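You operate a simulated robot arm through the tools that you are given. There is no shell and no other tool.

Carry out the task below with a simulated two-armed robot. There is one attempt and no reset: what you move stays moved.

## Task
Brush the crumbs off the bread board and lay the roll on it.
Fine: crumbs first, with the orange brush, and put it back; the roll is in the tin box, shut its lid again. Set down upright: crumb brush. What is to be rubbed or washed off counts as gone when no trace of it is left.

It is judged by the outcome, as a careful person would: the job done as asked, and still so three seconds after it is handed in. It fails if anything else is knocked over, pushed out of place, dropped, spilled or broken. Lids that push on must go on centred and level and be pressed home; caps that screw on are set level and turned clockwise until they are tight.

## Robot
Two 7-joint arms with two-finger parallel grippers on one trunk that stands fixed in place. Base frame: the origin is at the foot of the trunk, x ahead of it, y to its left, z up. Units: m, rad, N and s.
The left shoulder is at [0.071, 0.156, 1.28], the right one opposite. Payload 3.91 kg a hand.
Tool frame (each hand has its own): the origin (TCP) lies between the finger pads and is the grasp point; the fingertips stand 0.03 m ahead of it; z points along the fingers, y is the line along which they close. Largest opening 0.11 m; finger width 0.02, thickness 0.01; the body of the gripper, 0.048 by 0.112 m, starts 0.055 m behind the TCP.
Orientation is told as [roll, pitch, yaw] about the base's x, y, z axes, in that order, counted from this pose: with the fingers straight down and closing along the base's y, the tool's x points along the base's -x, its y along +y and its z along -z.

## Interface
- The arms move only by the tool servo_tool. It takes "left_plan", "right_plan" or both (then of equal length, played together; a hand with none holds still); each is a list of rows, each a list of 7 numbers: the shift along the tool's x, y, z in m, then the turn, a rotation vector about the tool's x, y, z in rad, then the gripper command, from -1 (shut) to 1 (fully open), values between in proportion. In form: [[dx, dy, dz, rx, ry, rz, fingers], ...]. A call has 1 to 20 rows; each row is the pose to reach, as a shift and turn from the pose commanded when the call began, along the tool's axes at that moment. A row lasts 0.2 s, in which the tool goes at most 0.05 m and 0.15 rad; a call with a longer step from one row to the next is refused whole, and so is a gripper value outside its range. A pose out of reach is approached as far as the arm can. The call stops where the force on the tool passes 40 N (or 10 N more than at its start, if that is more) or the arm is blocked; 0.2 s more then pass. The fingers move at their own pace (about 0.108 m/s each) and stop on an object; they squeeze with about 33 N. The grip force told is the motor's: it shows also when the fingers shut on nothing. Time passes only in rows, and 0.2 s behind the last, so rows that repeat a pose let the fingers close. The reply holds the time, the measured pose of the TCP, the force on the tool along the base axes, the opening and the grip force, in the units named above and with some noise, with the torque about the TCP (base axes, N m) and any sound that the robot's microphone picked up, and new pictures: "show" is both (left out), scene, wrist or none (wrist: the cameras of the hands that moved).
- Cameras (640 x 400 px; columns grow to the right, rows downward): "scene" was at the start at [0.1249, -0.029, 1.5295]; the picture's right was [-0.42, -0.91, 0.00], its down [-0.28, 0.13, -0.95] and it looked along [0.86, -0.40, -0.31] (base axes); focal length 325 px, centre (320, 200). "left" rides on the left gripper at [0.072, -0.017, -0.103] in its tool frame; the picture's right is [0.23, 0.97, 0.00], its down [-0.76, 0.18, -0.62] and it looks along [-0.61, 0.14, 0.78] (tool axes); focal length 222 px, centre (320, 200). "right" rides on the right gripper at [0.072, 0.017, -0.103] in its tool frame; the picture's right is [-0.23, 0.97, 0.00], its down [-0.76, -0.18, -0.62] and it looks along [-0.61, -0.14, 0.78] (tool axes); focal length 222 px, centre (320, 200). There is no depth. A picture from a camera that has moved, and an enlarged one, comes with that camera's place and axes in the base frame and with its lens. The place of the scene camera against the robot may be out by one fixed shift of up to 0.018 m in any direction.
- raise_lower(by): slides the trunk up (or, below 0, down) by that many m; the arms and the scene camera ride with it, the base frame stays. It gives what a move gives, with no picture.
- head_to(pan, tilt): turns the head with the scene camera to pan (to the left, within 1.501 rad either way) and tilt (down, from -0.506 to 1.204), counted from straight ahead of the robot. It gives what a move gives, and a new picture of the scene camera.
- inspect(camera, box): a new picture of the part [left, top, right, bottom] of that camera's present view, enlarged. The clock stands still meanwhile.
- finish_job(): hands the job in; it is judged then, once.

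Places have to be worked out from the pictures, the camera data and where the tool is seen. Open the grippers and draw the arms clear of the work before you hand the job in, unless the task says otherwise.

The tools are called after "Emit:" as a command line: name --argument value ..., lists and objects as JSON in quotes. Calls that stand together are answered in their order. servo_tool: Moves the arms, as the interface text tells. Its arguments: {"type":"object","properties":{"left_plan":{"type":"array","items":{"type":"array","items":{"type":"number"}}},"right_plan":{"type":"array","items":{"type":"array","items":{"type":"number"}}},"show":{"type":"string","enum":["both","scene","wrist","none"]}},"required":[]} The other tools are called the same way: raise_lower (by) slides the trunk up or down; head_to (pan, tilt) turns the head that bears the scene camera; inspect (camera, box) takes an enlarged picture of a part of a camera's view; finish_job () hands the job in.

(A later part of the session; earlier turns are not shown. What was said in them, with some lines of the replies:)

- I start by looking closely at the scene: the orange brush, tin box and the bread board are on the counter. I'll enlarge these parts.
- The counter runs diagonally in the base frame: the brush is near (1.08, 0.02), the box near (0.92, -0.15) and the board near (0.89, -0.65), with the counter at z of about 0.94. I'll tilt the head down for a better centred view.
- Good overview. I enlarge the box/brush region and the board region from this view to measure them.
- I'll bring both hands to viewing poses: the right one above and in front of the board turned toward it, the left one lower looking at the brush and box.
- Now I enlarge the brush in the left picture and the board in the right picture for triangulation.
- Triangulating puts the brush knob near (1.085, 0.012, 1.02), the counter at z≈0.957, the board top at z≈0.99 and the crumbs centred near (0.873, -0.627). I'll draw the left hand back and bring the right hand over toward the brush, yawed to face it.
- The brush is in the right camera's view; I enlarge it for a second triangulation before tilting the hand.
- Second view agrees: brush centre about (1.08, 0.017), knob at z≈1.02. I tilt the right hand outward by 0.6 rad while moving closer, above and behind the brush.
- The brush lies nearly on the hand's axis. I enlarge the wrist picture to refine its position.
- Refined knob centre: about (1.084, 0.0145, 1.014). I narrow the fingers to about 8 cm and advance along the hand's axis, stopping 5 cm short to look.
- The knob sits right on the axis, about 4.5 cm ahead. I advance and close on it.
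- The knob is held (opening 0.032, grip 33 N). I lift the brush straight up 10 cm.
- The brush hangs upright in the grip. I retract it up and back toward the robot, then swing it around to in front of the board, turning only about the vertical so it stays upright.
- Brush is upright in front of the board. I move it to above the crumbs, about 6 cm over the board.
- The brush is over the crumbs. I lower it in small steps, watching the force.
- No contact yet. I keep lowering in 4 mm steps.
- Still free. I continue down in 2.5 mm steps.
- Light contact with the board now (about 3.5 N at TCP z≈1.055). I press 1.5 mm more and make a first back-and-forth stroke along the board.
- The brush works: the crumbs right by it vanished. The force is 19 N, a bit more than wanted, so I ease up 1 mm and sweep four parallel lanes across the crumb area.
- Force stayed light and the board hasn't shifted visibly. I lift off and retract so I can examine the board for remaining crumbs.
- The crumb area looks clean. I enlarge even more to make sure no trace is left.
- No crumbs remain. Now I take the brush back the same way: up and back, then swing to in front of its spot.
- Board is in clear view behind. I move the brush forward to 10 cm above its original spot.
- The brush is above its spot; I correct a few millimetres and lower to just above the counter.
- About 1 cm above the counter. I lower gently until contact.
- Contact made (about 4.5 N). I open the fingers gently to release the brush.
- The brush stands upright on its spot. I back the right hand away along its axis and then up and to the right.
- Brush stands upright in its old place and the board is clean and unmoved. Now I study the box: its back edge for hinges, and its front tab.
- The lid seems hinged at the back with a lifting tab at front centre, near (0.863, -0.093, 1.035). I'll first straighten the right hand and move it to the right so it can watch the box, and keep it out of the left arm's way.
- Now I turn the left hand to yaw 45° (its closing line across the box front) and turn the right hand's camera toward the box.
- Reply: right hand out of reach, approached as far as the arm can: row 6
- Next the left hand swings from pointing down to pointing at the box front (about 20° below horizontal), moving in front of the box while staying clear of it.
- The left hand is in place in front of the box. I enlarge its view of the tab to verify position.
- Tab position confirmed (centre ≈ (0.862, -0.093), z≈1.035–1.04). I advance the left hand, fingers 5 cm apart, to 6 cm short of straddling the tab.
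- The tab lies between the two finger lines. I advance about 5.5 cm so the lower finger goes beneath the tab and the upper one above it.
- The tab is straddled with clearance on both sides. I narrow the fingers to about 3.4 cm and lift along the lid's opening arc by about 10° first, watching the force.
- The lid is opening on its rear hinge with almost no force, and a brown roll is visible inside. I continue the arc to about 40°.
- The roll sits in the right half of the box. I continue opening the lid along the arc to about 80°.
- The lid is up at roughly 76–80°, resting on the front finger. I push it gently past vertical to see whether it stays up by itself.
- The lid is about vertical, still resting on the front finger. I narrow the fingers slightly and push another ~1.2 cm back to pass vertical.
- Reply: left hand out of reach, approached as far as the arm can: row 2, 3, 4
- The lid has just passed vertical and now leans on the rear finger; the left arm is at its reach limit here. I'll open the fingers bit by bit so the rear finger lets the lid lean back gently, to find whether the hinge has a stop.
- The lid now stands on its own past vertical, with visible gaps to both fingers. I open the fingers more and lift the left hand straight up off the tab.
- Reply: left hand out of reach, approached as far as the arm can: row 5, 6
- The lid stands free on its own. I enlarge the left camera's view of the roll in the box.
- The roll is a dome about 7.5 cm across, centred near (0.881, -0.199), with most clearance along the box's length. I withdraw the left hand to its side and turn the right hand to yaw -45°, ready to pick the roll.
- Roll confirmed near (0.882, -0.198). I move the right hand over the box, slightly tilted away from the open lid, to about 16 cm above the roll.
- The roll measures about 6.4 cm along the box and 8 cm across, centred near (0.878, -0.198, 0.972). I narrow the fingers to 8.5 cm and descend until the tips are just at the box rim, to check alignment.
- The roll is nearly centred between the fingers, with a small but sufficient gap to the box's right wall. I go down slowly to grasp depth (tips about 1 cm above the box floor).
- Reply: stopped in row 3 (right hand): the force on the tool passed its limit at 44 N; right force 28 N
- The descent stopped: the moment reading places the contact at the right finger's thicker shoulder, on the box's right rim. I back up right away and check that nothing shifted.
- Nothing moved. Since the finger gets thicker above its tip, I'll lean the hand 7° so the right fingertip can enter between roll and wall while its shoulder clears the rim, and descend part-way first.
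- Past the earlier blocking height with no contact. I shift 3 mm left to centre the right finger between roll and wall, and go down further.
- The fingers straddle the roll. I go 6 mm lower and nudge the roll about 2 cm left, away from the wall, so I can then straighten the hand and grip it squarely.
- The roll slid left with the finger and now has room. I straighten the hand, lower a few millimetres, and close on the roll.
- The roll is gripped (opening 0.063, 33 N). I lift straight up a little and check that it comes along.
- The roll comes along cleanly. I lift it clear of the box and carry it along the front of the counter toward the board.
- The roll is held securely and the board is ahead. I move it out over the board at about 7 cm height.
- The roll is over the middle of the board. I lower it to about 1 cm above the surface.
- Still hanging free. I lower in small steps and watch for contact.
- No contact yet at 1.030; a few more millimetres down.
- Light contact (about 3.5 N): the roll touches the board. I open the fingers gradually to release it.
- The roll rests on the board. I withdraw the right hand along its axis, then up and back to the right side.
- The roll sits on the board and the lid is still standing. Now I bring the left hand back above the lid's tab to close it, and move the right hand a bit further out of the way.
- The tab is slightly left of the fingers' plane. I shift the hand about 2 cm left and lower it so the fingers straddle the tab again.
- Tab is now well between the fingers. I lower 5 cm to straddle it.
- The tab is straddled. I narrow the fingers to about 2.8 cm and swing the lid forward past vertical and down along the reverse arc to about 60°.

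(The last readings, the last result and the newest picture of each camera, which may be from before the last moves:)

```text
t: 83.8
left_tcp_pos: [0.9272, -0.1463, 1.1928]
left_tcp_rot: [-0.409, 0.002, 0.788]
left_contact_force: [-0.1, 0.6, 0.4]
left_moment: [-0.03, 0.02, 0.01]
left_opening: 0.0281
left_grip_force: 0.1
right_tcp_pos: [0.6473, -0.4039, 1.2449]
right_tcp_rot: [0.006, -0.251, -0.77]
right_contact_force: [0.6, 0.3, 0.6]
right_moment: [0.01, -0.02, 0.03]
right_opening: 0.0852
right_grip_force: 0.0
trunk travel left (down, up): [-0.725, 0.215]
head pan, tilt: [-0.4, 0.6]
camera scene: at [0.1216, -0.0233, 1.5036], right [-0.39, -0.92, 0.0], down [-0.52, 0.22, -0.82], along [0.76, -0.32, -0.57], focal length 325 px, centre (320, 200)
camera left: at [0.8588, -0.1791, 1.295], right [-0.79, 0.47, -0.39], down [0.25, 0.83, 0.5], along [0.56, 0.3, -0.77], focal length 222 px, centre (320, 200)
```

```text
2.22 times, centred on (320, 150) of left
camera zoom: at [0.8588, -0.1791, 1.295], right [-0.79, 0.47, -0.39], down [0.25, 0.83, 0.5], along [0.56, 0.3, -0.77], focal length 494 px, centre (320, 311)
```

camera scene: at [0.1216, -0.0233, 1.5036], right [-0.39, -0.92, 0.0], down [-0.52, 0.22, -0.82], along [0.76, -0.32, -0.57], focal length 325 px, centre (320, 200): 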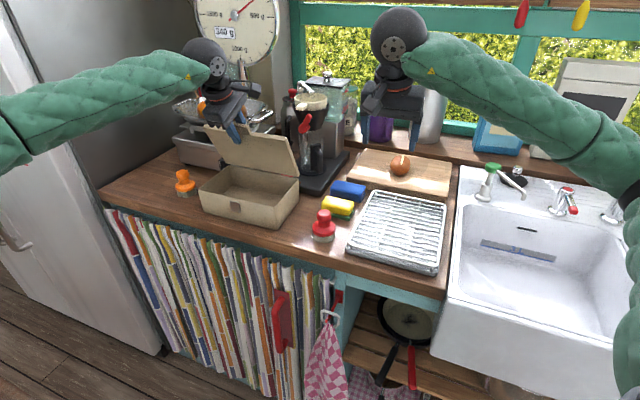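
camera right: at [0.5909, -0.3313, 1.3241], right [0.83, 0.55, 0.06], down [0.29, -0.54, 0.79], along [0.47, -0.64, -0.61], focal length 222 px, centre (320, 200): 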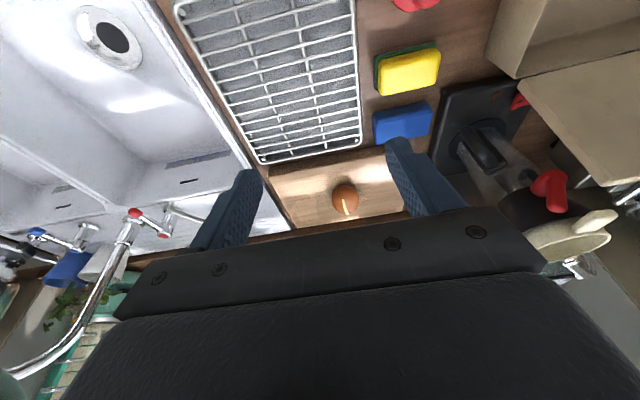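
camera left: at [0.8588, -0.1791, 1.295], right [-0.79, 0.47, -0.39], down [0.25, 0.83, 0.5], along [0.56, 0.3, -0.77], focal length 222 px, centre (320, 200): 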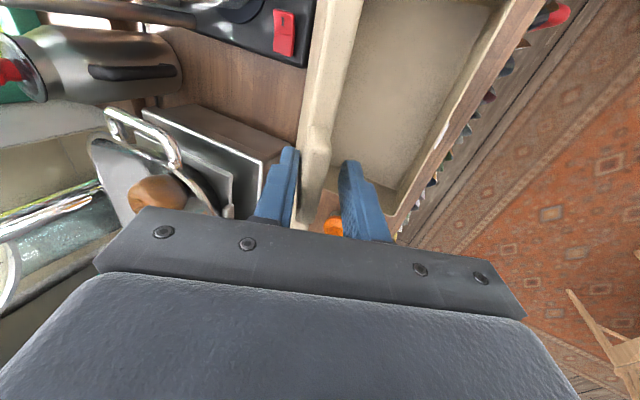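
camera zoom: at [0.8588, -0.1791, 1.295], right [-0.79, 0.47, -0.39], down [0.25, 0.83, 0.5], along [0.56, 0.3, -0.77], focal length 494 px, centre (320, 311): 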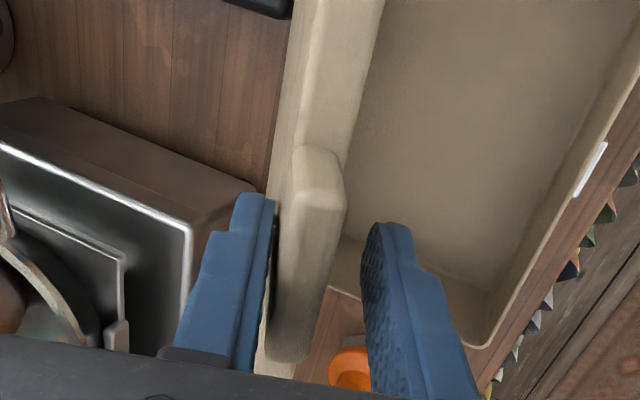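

The lid follows smoothly between the fingers. I continue the closing arc to about 20°.

Emit:
servo_tool --left_plan '[[0, 0.0153, 0.0015, 0.068, 0, 0, -0.49], [0, 0.0303, 0.0044, 0.136, 0, 0, -0.49], [0, 0.0451, 0.0083, 0.204, 0, 0, -0.49], [0, 0.0596, 0.0137, 0.271, 0, 0, -0.49], [0, 0.0737, 0.0197, 0.339, 0, 0, -0.49], [0, 0.087, 0.0269, 0.407, 0, 0, -0.49], [0, 0.0999, 0.0354, 0.475, 0, 0, -0.49], [0, 0.1119, 0.0448, 0.543, 0, 0, -0.49]]' --show "both"

Emit:
inspect --camera "scene" --box '[170, 120, 330, 240]'

Emit:
inspect --camera "left" --box '[200, 60, 440, 240]'

```text
t: 85.6
left_tcp_pos: [0.8663, -0.0864, 1.1075]
left_tcp_rot: [-0.95, 0.001, 0.784]
left_contact_force: [0.0, -0.8, -0.2]
left_moment: [-0.01, 0.0, -0.01]
left_opening: 0.028
left_grip_force: 0.1
right_tcp_pos: [0.6492, -0.4053, 1.244]
right_tcp_rot: [0.005, -0.252, -0.77]
right_contact_force: [-1.0, 0.0, 0.7]
right_moment: [-0.03, 0.03, -0.01]
right_opening: 0.0854
right_grip_force: 0.0
trunk travel left (down, up): [-0.725, 0.215]
head pan, tilt: [-0.4, 0.6]
camera scene: at [0.1218, -0.0236, 1.5036], right [-0.39, -0.92, 0.0], down [-0.52, 0.22, -0.82], along [0.76, -0.32, -0.57], focal length 325 px, centre (320, 200)
camera left: at [0.7624, -0.0861, 1.1813], right [-0.56, 0.24, -0.79], down [0.11, 0.97, 0.22], along [0.82, 0.04, -0.57], focal length 222 px, centre (320, 200)
```

scene: 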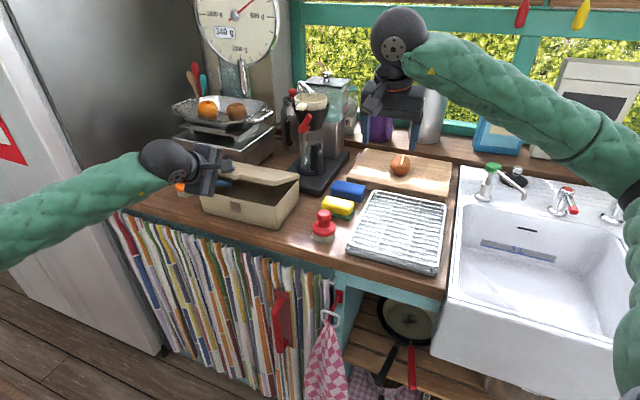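
left: 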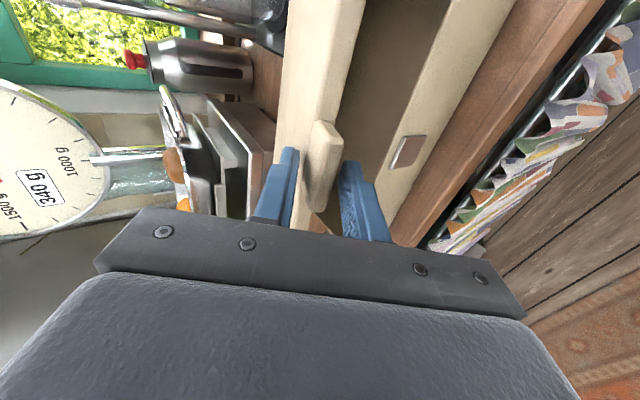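

```text
3.33 times, centred on (250, 180) of scene
camera zoom: at [0.1218, -0.0236, 1.5036], right [-0.39, -0.92, 0.0], down [-0.52, 0.22, -0.82], along [0.76, -0.32, -0.57], focal length 1083 px, centre (553, 267)
```

zoom: 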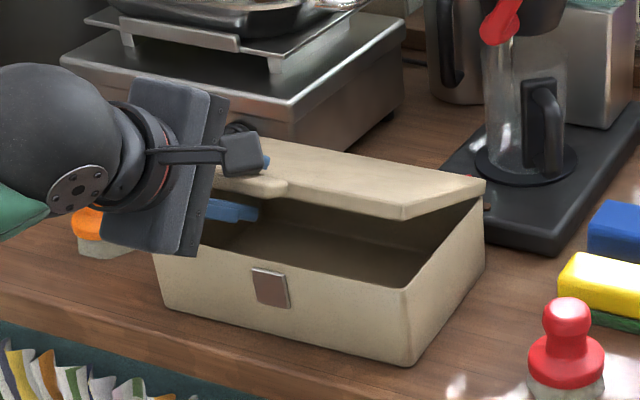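

```text
2.22 times, centred on (320, 150) of left
camera zoom: at [0.7624, -0.0861, 1.1813], right [-0.56, 0.24, -0.79], down [0.11, 0.97, 0.22], along [0.82, 0.04, -0.57], focal length 494 px, centre (320, 311)
```

zoom: 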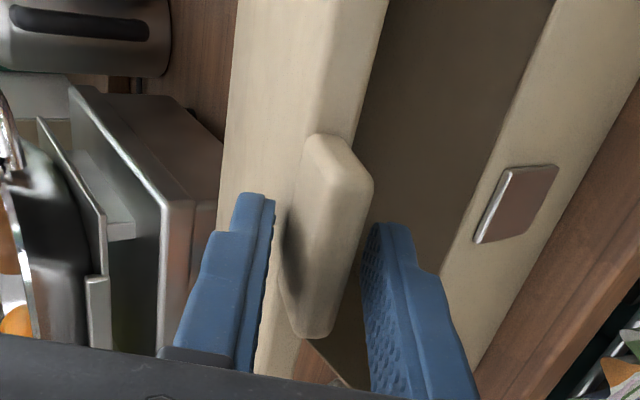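

The lid is at about 20° and rests on the lower finger. I lower it gently the rest of the way, backing out slightly to keep the finger clear of the front plate.

Emit:
servo_tool --left_plan '[[0, 0.0075, 0.0016, 0.034, 0, 0, -0.49], [0, 0.0149, 0.0032, 0.068, 0, 0, -0.49], [0, 0.0225, 0.004, 0.102, 0, 0, -0.49], [0, 0.0302, 0.0047, 0.136, 0, 0, -0.49], [0, 0.0378, 0.0061, 0.17, 0, 0, -0.49], [0, 0.0453, 0.0075, 0.204, 0, 0, -0.49], [0, 0.0525, 0.0105, 0.238, 0, 0, -0.49], [0, 0.0597, 0.0135, 0.271, 0, 0, -0.49]]' --show "both"

Emit:
inspect --camera "scene" --box '[180, 145, 308, 225]'

Emit:
inspect --camera "left" --box '[200, 60, 440, 240]'

```text
t: 87.4
left_tcp_pos: [0.8497, -0.0691, 1.05]
left_tcp_rot: [-1.223, 0.003, 0.786]
left_contact_force: [0.0, 0.5, -0.2]
left_moment: [0.01, -0.04, -0.02]
left_opening: 0.0282
left_grip_force: 0.0
right_tcp_pos: [0.648, -0.4059, 1.2438]
right_tcp_rot: [0.005, -0.251, -0.769]
right_contact_force: [-0.3, 0.2, 0.7]
right_moment: [0.0, 0.02, -0.01]
right_opening: 0.0854
right_grip_force: 0.0
trunk travel left (down, up): [-0.725, 0.215]
head pan, tilt: [-0.4, 0.6]
camera scene: at [0.1216, -0.0241, 1.5035], right [-0.39, -0.92, 0.0], down [-0.52, 0.22, -0.82], along [0.76, -0.32, -0.57], focal length 325 px, centre (320, 200)
camera left: at [0.7345, -0.0565, 1.1021], right [-0.4, 0.07, -0.91], down [0.08, 1.0, 0.05], along [0.91, -0.06, -0.4], focal length 222 px, centre (320, 200)
```

scene: 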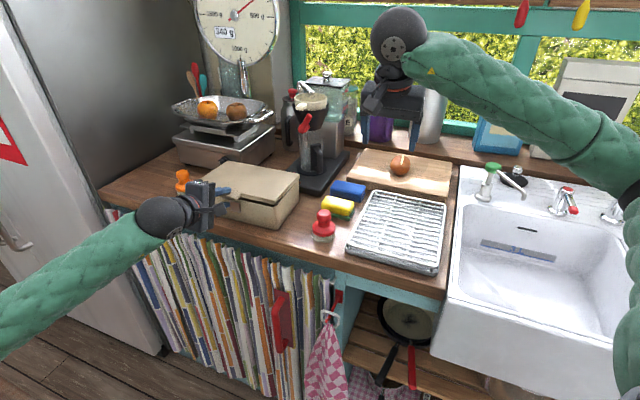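
left: 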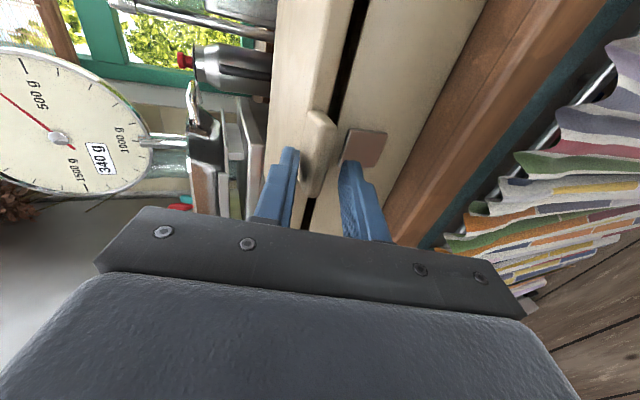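

```text
5.00 times, centred on (244, 185) of scene
camera zoom: at [0.1216, -0.0241, 1.5035], right [-0.39, -0.92, 0.0], down [-0.52, 0.22, -0.82], along [0.76, -0.32, -0.57], focal length 1624 px, centre (700, 275)
```

zoom: 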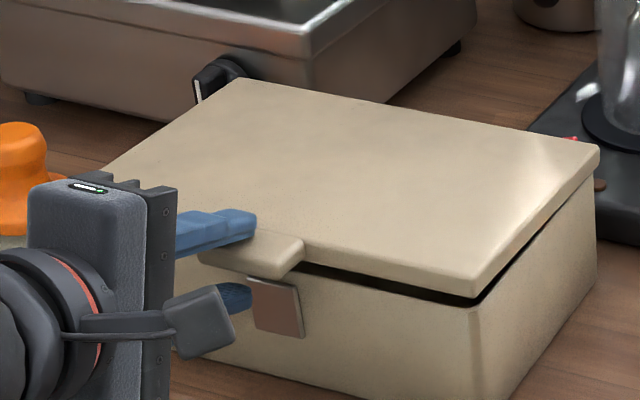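

```text
2.22 times, centred on (320, 150) of left
camera zoom: at [0.7345, -0.0565, 1.1021], right [-0.4, 0.07, -0.91], down [0.08, 1.0, 0.05], along [0.91, -0.06, -0.4], focal length 494 px, centre (320, 311)
```

zoom: 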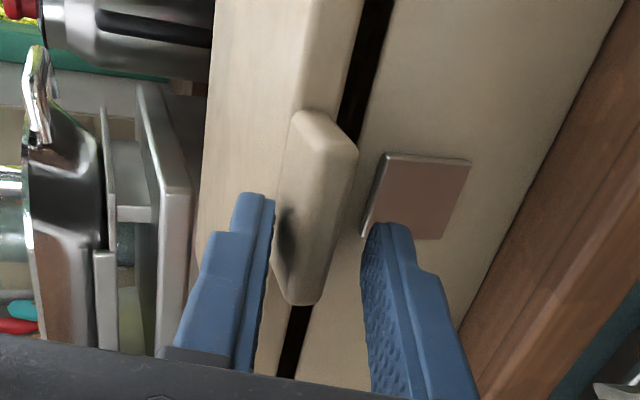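

About 1 cm gap remains at the front; the lid is being pushed down by the upper finger. I lower the hand a few more millimetres.

Emit:
servo_tool --left_plan '[[0, 0.0028, 0.001, 0, 0, 0, -0.49], [0, 0.0056, 0.0021, 0, 0, 0, -0.49], [0, 0.0075, 0.0027, 0, 0, 0, -0.49]]' --show "none"

Emit:
inspect --camera "scene" --box '[180, 145, 308, 225]'

Emit:
inspect --camera "left" --box '[200, 60, 440, 240]'

```text
t: 88.2
left_tcp_pos: [0.8505, -0.0693, 1.0418]
left_tcp_rot: [-1.222, 0.0, 0.787]
left_contact_force: [-1.0, -0.3, 0.0]
left_moment: [-0.01, 0.02, -0.03]
left_opening: 0.0279
left_grip_force: 0.0
right_tcp_pos: [0.6485, -0.4062, 1.2441]
right_tcp_rot: [0.006, -0.251, -0.769]
right_contact_force: [-0.3, -0.5, 0.4]
right_moment: [-0.03, -0.06, -0.02]
right_opening: 0.0855
right_grip_force: 0.1
trunk travel left (down, up): [-0.725, 0.215]
head pan, tilt: [-0.4, 0.6]
```

```text
5.00 times, centred on (244, 185) of scene
camera zoom: at [0.1216, -0.0243, 1.5035], right [-0.39, -0.92, 0.0], down [-0.52, 0.22, -0.82], along [0.76, -0.32, -0.57], focal length 1624 px, centre (700, 275)
```

zoom: 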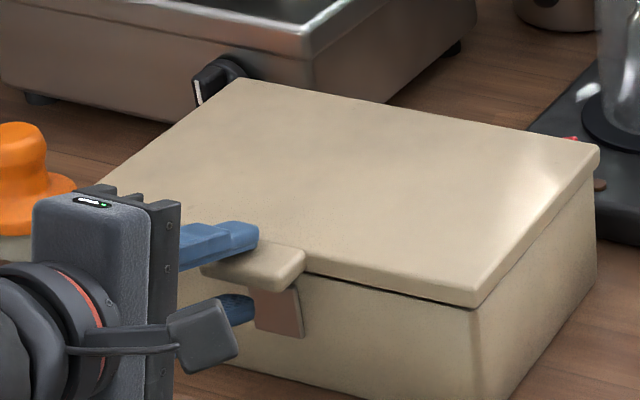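

```text
2.22 times, centred on (320, 150) of left
camera zoom: at [0.7353, -0.0568, 1.0942], right [-0.4, 0.07, -0.91], down [0.08, 1.0, 0.05], along [0.91, -0.06, -0.4], focal length 494 px, centre (320, 311)
```

zoom: 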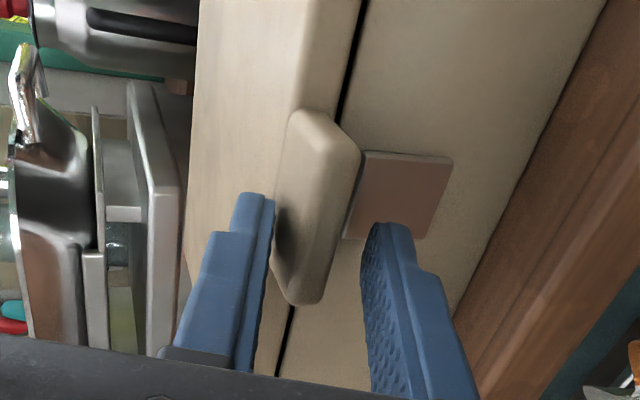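

Only a sliver of gap remains. I press down further in small steps until the lid seats.

Emit:
servo_tool --left_plan '[[0, 0.0019, 0.0007, 0, 0, 0, -0.49], [0, 0.0038, 0.0014, 0, 0, 0, -0.49], [0, 0.0056, 0.0021, 0, 0, 0, -0.49]]' --show "none"

Emit:
inspect --camera "scene" --box '[180, 145, 308, 225]'

Emit:
inspect --camera "left" --box '[200, 60, 440, 240]'

```text
t: 89.0
left_tcp_pos: [0.8503, -0.0675, 1.0377]
left_tcp_rot: [-1.223, 0.001, 0.786]
left_contact_force: [0.0, 1.7, 8.7]
left_moment: [-0.23, -0.24, 0.01]
left_opening: 0.032
left_grip_force: 3.7
right_tcp_pos: [0.6478, -0.4058, 1.245]
right_tcp_rot: [0.005, -0.253, -0.77]
right_contact_force: [-0.4, -0.4, -0.5]
right_moment: [-0.03, -0.02, -0.01]
right_opening: 0.0854
right_grip_force: 0.1
trunk travel left (down, up): [-0.725, 0.215]
head pan, tilt: [-0.4, 0.6]
```

```text
5.00 times, centred on (244, 185) of scene
camera zoom: at [0.1207, -0.0239, 1.5038], right [-0.39, -0.92, 0.0], down [-0.52, 0.22, -0.83], along [0.76, -0.32, -0.56], focal length 1624 px, centre (700, 275)
```

zoom: 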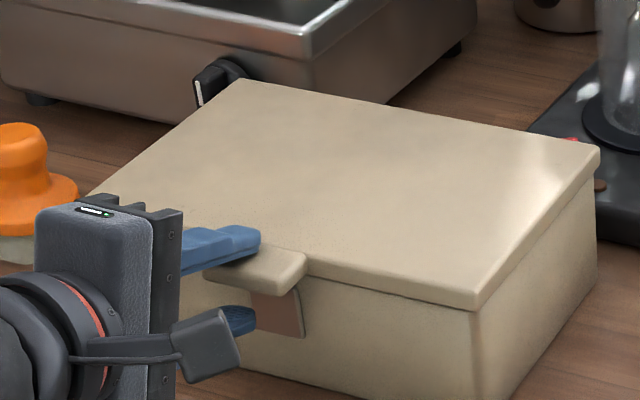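

```text
2.22 times, centred on (320, 150) of left
camera zoom: at [0.7347, -0.0564, 1.0898], right [-0.4, 0.07, -0.92], down [0.08, 1.0, 0.05], along [0.92, -0.06, -0.4], focal length 494 px, centre (320, 311)
```

zoom: 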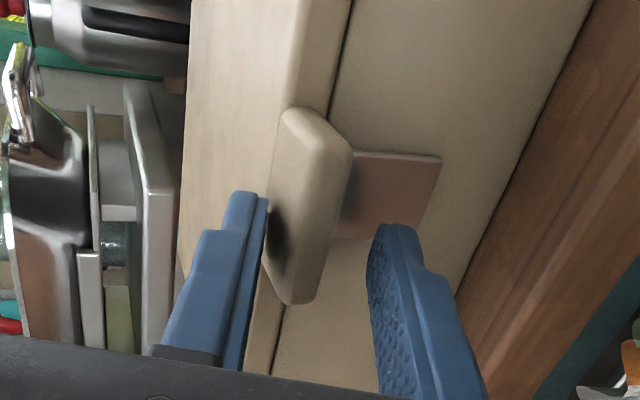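

The lid is shut (8.7 N reaction and only the original thin seam visible). I open the fingers and back the left hand straight out.

Emit:
servo_tool --left_plan '[[0, -0.001, 0, 0, 0, 0, -0.3], [0, -0.002, 0, 0, 0, 0, -0.05], [0, -0.002, 0, 0, 0, 0, -0.05], [0, -0.002, -0.02, 0, 0, 0, -0.05], [0, -0.002, -0.05, 0, 0, 0, -0.05], [0, -0.002, -0.09, 0, 0, 0, -0.05], [0, -0.002, -0.13, 0, 0, 0, -0.05]]' --show "both"

Emit:
inspect --camera "scene" --box '[180, 145, 308, 225]'

Emit:
inspect --camera "left" --box '[240, 20, 440, 170]'

```text
t: 90.6
left_tcp_pos: [0.7636, 0.0135, 1.083]
left_tcp_rot: [-1.222, 0.001, 0.785]
left_contact_force: [0.1, 0.4, 0.4]
left_moment: [0.04, 0.02, -0.06]
left_opening: 0.0525
left_grip_force: 0.0
right_tcp_pos: [0.6468, -0.4067, 1.2442]
right_tcp_rot: [0.006, -0.254, -0.769]
right_contact_force: [1.2, 0.0, 1.3]
right_moment: [0.0, 0.02, 0.01]
right_opening: 0.0855
right_grip_force: 0.1
trunk travel left (down, up): [-0.725, 0.215]
head pan, tilt: [-0.4, 0.6]
camera scene: at [0.1204, -0.0235, 1.5037], right [-0.39, -0.92, 0.0], down [-0.52, 0.22, -0.83], along [0.76, -0.32, -0.56], focal length 325 px, centre (320, 200)
camera left: at [0.6496, 0.0268, 1.1351], right [-0.4, 0.08, -0.91], down [0.08, 1.0, 0.05], along [0.91, -0.06, -0.4], focal length 222 px, centre (320, 200)
```

scene: 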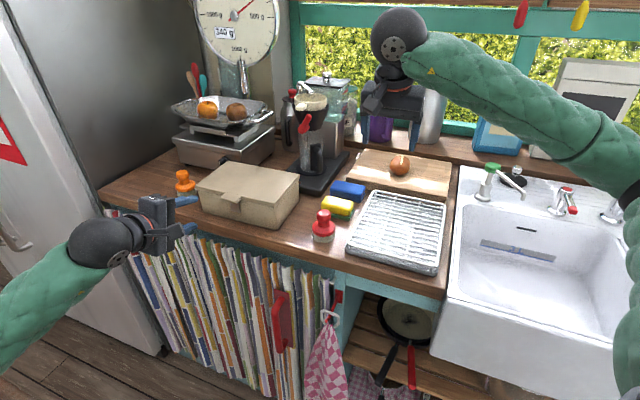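
left: 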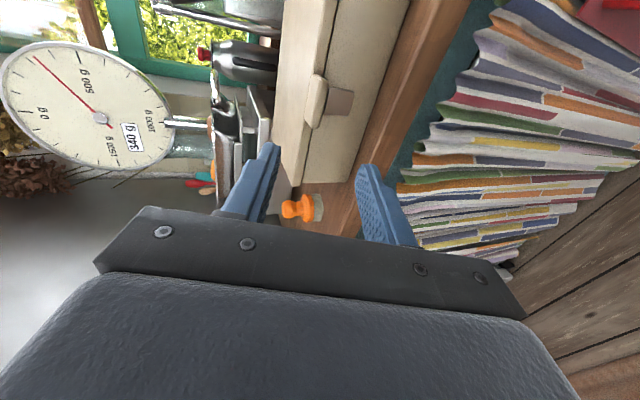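

```text
5.00 times, centred on (244, 185) of scene
camera zoom: at [0.1204, -0.0235, 1.5037], right [-0.39, -0.92, 0.0], down [-0.52, 0.22, -0.83], along [0.76, -0.32, -0.56], focal length 1624 px, centre (700, 275)
```

zoom: 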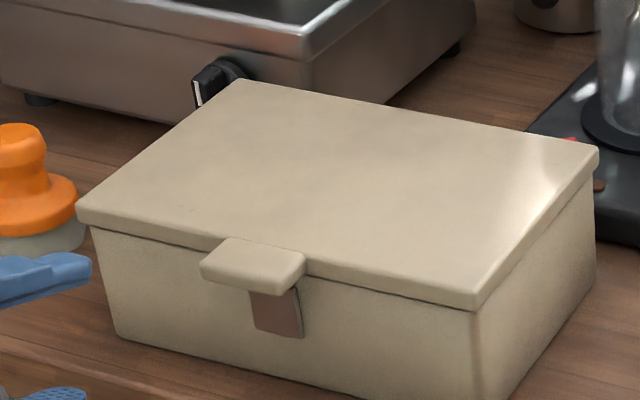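

```text
2.67 times, centred on (340, 95) of left
camera zoom: at [0.6496, 0.0268, 1.1351], right [-0.4, 0.08, -0.91], down [0.08, 1.0, 0.05], along [0.91, -0.06, -0.4], focal length 592 px, centre (267, 480)
```

zoom: 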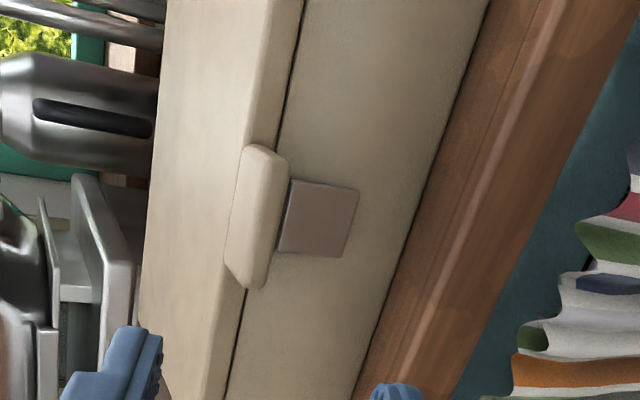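

The lid is shut as it was at the start. I now draw both arms clear with grippers open.

Emit:
servo_tool --left_plan '[[-0.0081, -0.0111, -0.0401, -0.1358, 0, 0, 0], [-0.0162, -0.0221, -0.0801, -0.2716, 0, 0, 0.3], [-0.0243, -0.0332, -0.1202, -0.4073, 0, 0, 0.6], [-0.0324, -0.0443, -0.1603, -0.5431, 0, 0, 1], [-0.0404, -0.0553, -0.2003, -0.6789, 0, 0, 1], [-0.0485, -0.0664, -0.2404, -0.8147, 0, 0, 1], [-0.0566, -0.0775, -0.2805, -0.9504, 0, 0, 1], [-0.0647, -0.0885, -0.3205, -1.0862, 0, 0, 1], [-0.0728, -0.0996, -0.3606, -1.222, 0, 0, 1]]' --right_plan '[[0.0068, -0.01, -0.0213, 0, 0.028, 0, 1], [0.0137, -0.02, -0.0426, 0, 0.056, 0, 1], [0.0205, -0.03, -0.0638, 0, 0.083, 0, 1], [0.0273, -0.04, -0.0851, 0, 0.111, 0, 1], [0.0342, -0.05, -0.1064, 0, 0.139, 0, 1], [0.041, -0.06, -0.1277, 0, 0.167, 0, 1], [0.0478, -0.07, -0.1489, 0, 0.194, 0, 1], [0.0547, -0.08, -0.1702, 0, 0.222, 0, 1], [0.0615, -0.0902, -0.1915, 0, 0.25, 0, 1]]' --show "both"

Emit:
inspect --camera "scene" --box '[330, 130, 474, 220]'

Emit:
inspect --camera "scene" --box '[150, 90, 342, 240]'

```text
t: 92.6
left_tcp_pos: [0.5985, 0.2823, 1.2995]
left_tcp_rot: [0.002, -0.002, 0.785]
left_contact_force: [-0.1, -0.5, -0.1]
left_moment: [-0.03, -0.04, 0.01]
left_opening: 0.11
left_grip_force: 0.0
right_tcp_pos: [0.5057, -0.398, 1.4163]
right_tcp_rot: [0.007, -0.004, -0.766]
right_contact_force: [0.5, -1.0, 0.2]
right_moment: [0.01, -0.01, 0.03]
right_opening: 0.1101
right_grip_force: 0.1
trunk travel left (down, up): [-0.725, 0.215]
head pan, tilt: [-0.4, 0.6]
camera scene: at [0.1178, -0.0237, 1.5038], right [-0.39, -0.92, 0.0], down [-0.52, 0.22, -0.83], along [0.76, -0.32, -0.56], focal length 325 px, centre (320, 200)
camera right: at [0.4638, -0.3343, 1.5177], right [0.84, 0.54, 0.01], down [0.42, -0.66, 0.62], along [0.34, -0.52, -0.78], focal length 222 px, centre (320, 200)
camera left: at [0.5589, 0.2188, 1.404], right [-0.85, 0.53, 0.0], down [0.41, 0.66, 0.62], along [0.33, 0.53, -0.78], focal length 222 px, centre (320, 200)
```

scene: 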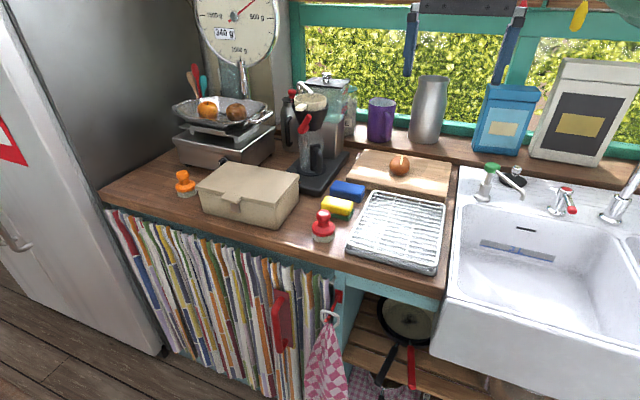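
right: 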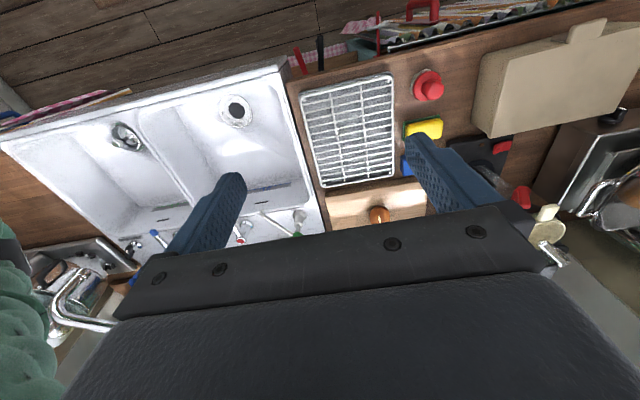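
left: 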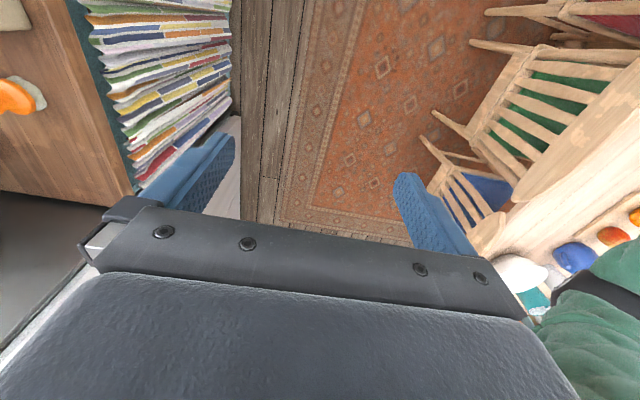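

```text
4.44 times, centred on (402, 175) of scene
camera zoom: at [0.1178, -0.0237, 1.5038], right [-0.39, -0.92, 0.0], down [-0.52, 0.22, -0.83], along [0.76, -0.32, -0.56], focal length 1444 px, centre (-44, 311)
```

zoom: 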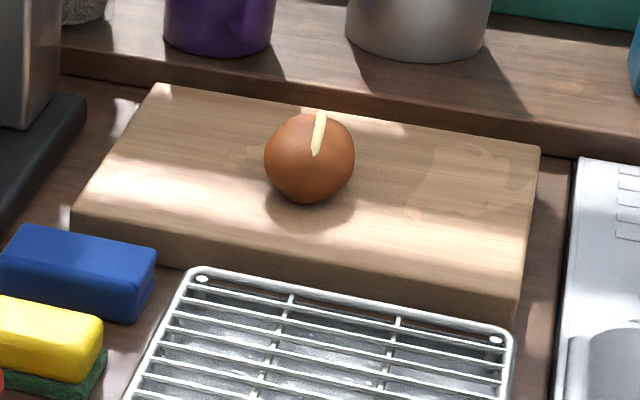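

```text
2.67 times, centred on (246, 165) of scene
camera zoom: at [0.1178, -0.0237, 1.5038], right [-0.39, -0.92, 0.0], down [-0.52, 0.22, -0.83], along [0.76, -0.32, -0.56], focal length 866 px, centre (517, 293)
```

zoom: 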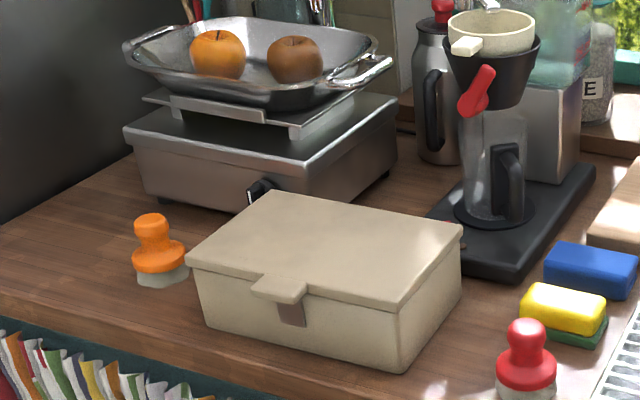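

Everything looks in order. I take one last close look at the board and brush before handing in.

Emit:
inspect --camera "right" --box '[310, 170, 440, 240]'

Emit:
inspect --camera "scene" --box '[372, 150, 436, 190]'

Emit:
inspect --camera "scene" --box '[160, 155, 304, 235]'

```text
4.92 times, centred on (375, 205) of right
camera zoom: at [0.4638, -0.3343, 1.5177], right [0.84, 0.54, 0.01], down [0.42, -0.66, 0.62], along [0.34, -0.52, -0.78], focal length 1094 px, centre (49, 175)
```

zoom: 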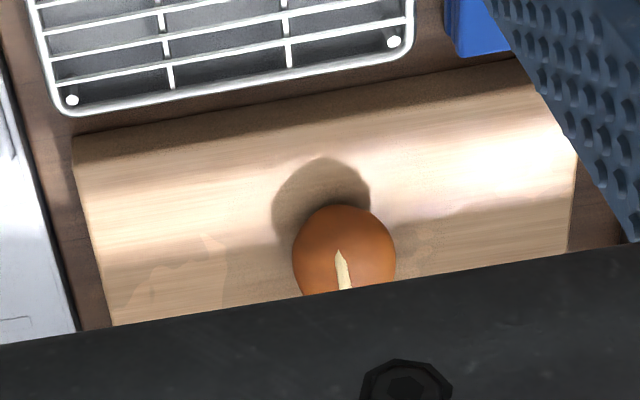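

```text
10.00 times, centred on (404, 170) of scene
camera zoom: at [0.1178, -0.0237, 1.5038], right [-0.39, -0.92, 0.0], down [-0.52, 0.22, -0.83], along [0.76, -0.32, -0.56], focal length 3248 px, centre (-520, 500)
```

zoom: 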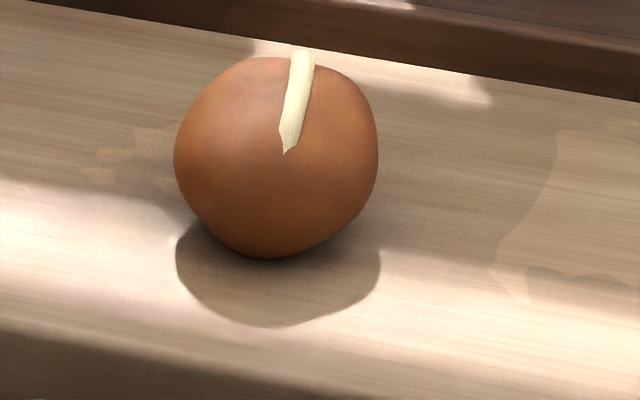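

```text
4.44 times, centred on (232, 195) of scene
camera zoom: at [0.1178, -0.0237, 1.5038], right [-0.39, -0.92, 0.0], down [-0.52, 0.22, -0.83], along [0.76, -0.32, -0.56], focal length 1444 px, centre (711, 222)
```

zoom: 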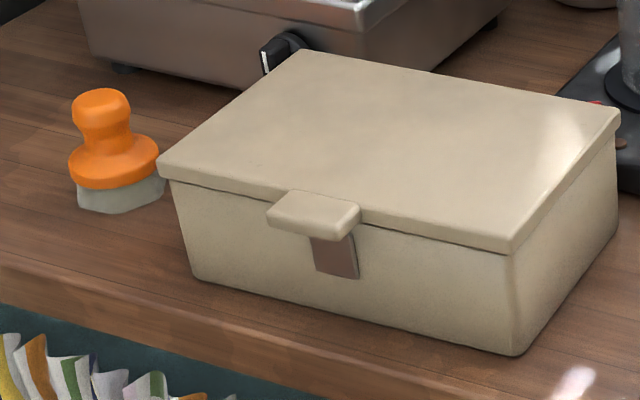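

The board is free of crumbs with the roll on it. The orange brush stands upright in its old place, the tin box is shut, and both arms are clear with their grippers open, so I hand the job in.

Emit:
finish_job

```text
The job is handed in.
```

I brushed the crumbs off the bread board with the orange brush and laid the roll near the middle of it, then handed the job in. I don't have the verdict.

- **Crumbs:** close-up pictures of the whole board showed none left before I set the roll down.
- **Brush:** it stands upright in its old place, matching where it was in the first pictures.
- **Tin box:** I pressed the lid down until it seated, and only the thin seam from the start is visible. One finger pushed briefly against the box rim (about 44 N) while I was reaching for the roll. Pictures afterwards showed the box had not moved.
- **Everything else:** nothing I could see was knocked over or shifted. Both arms are clear, with grippers open.
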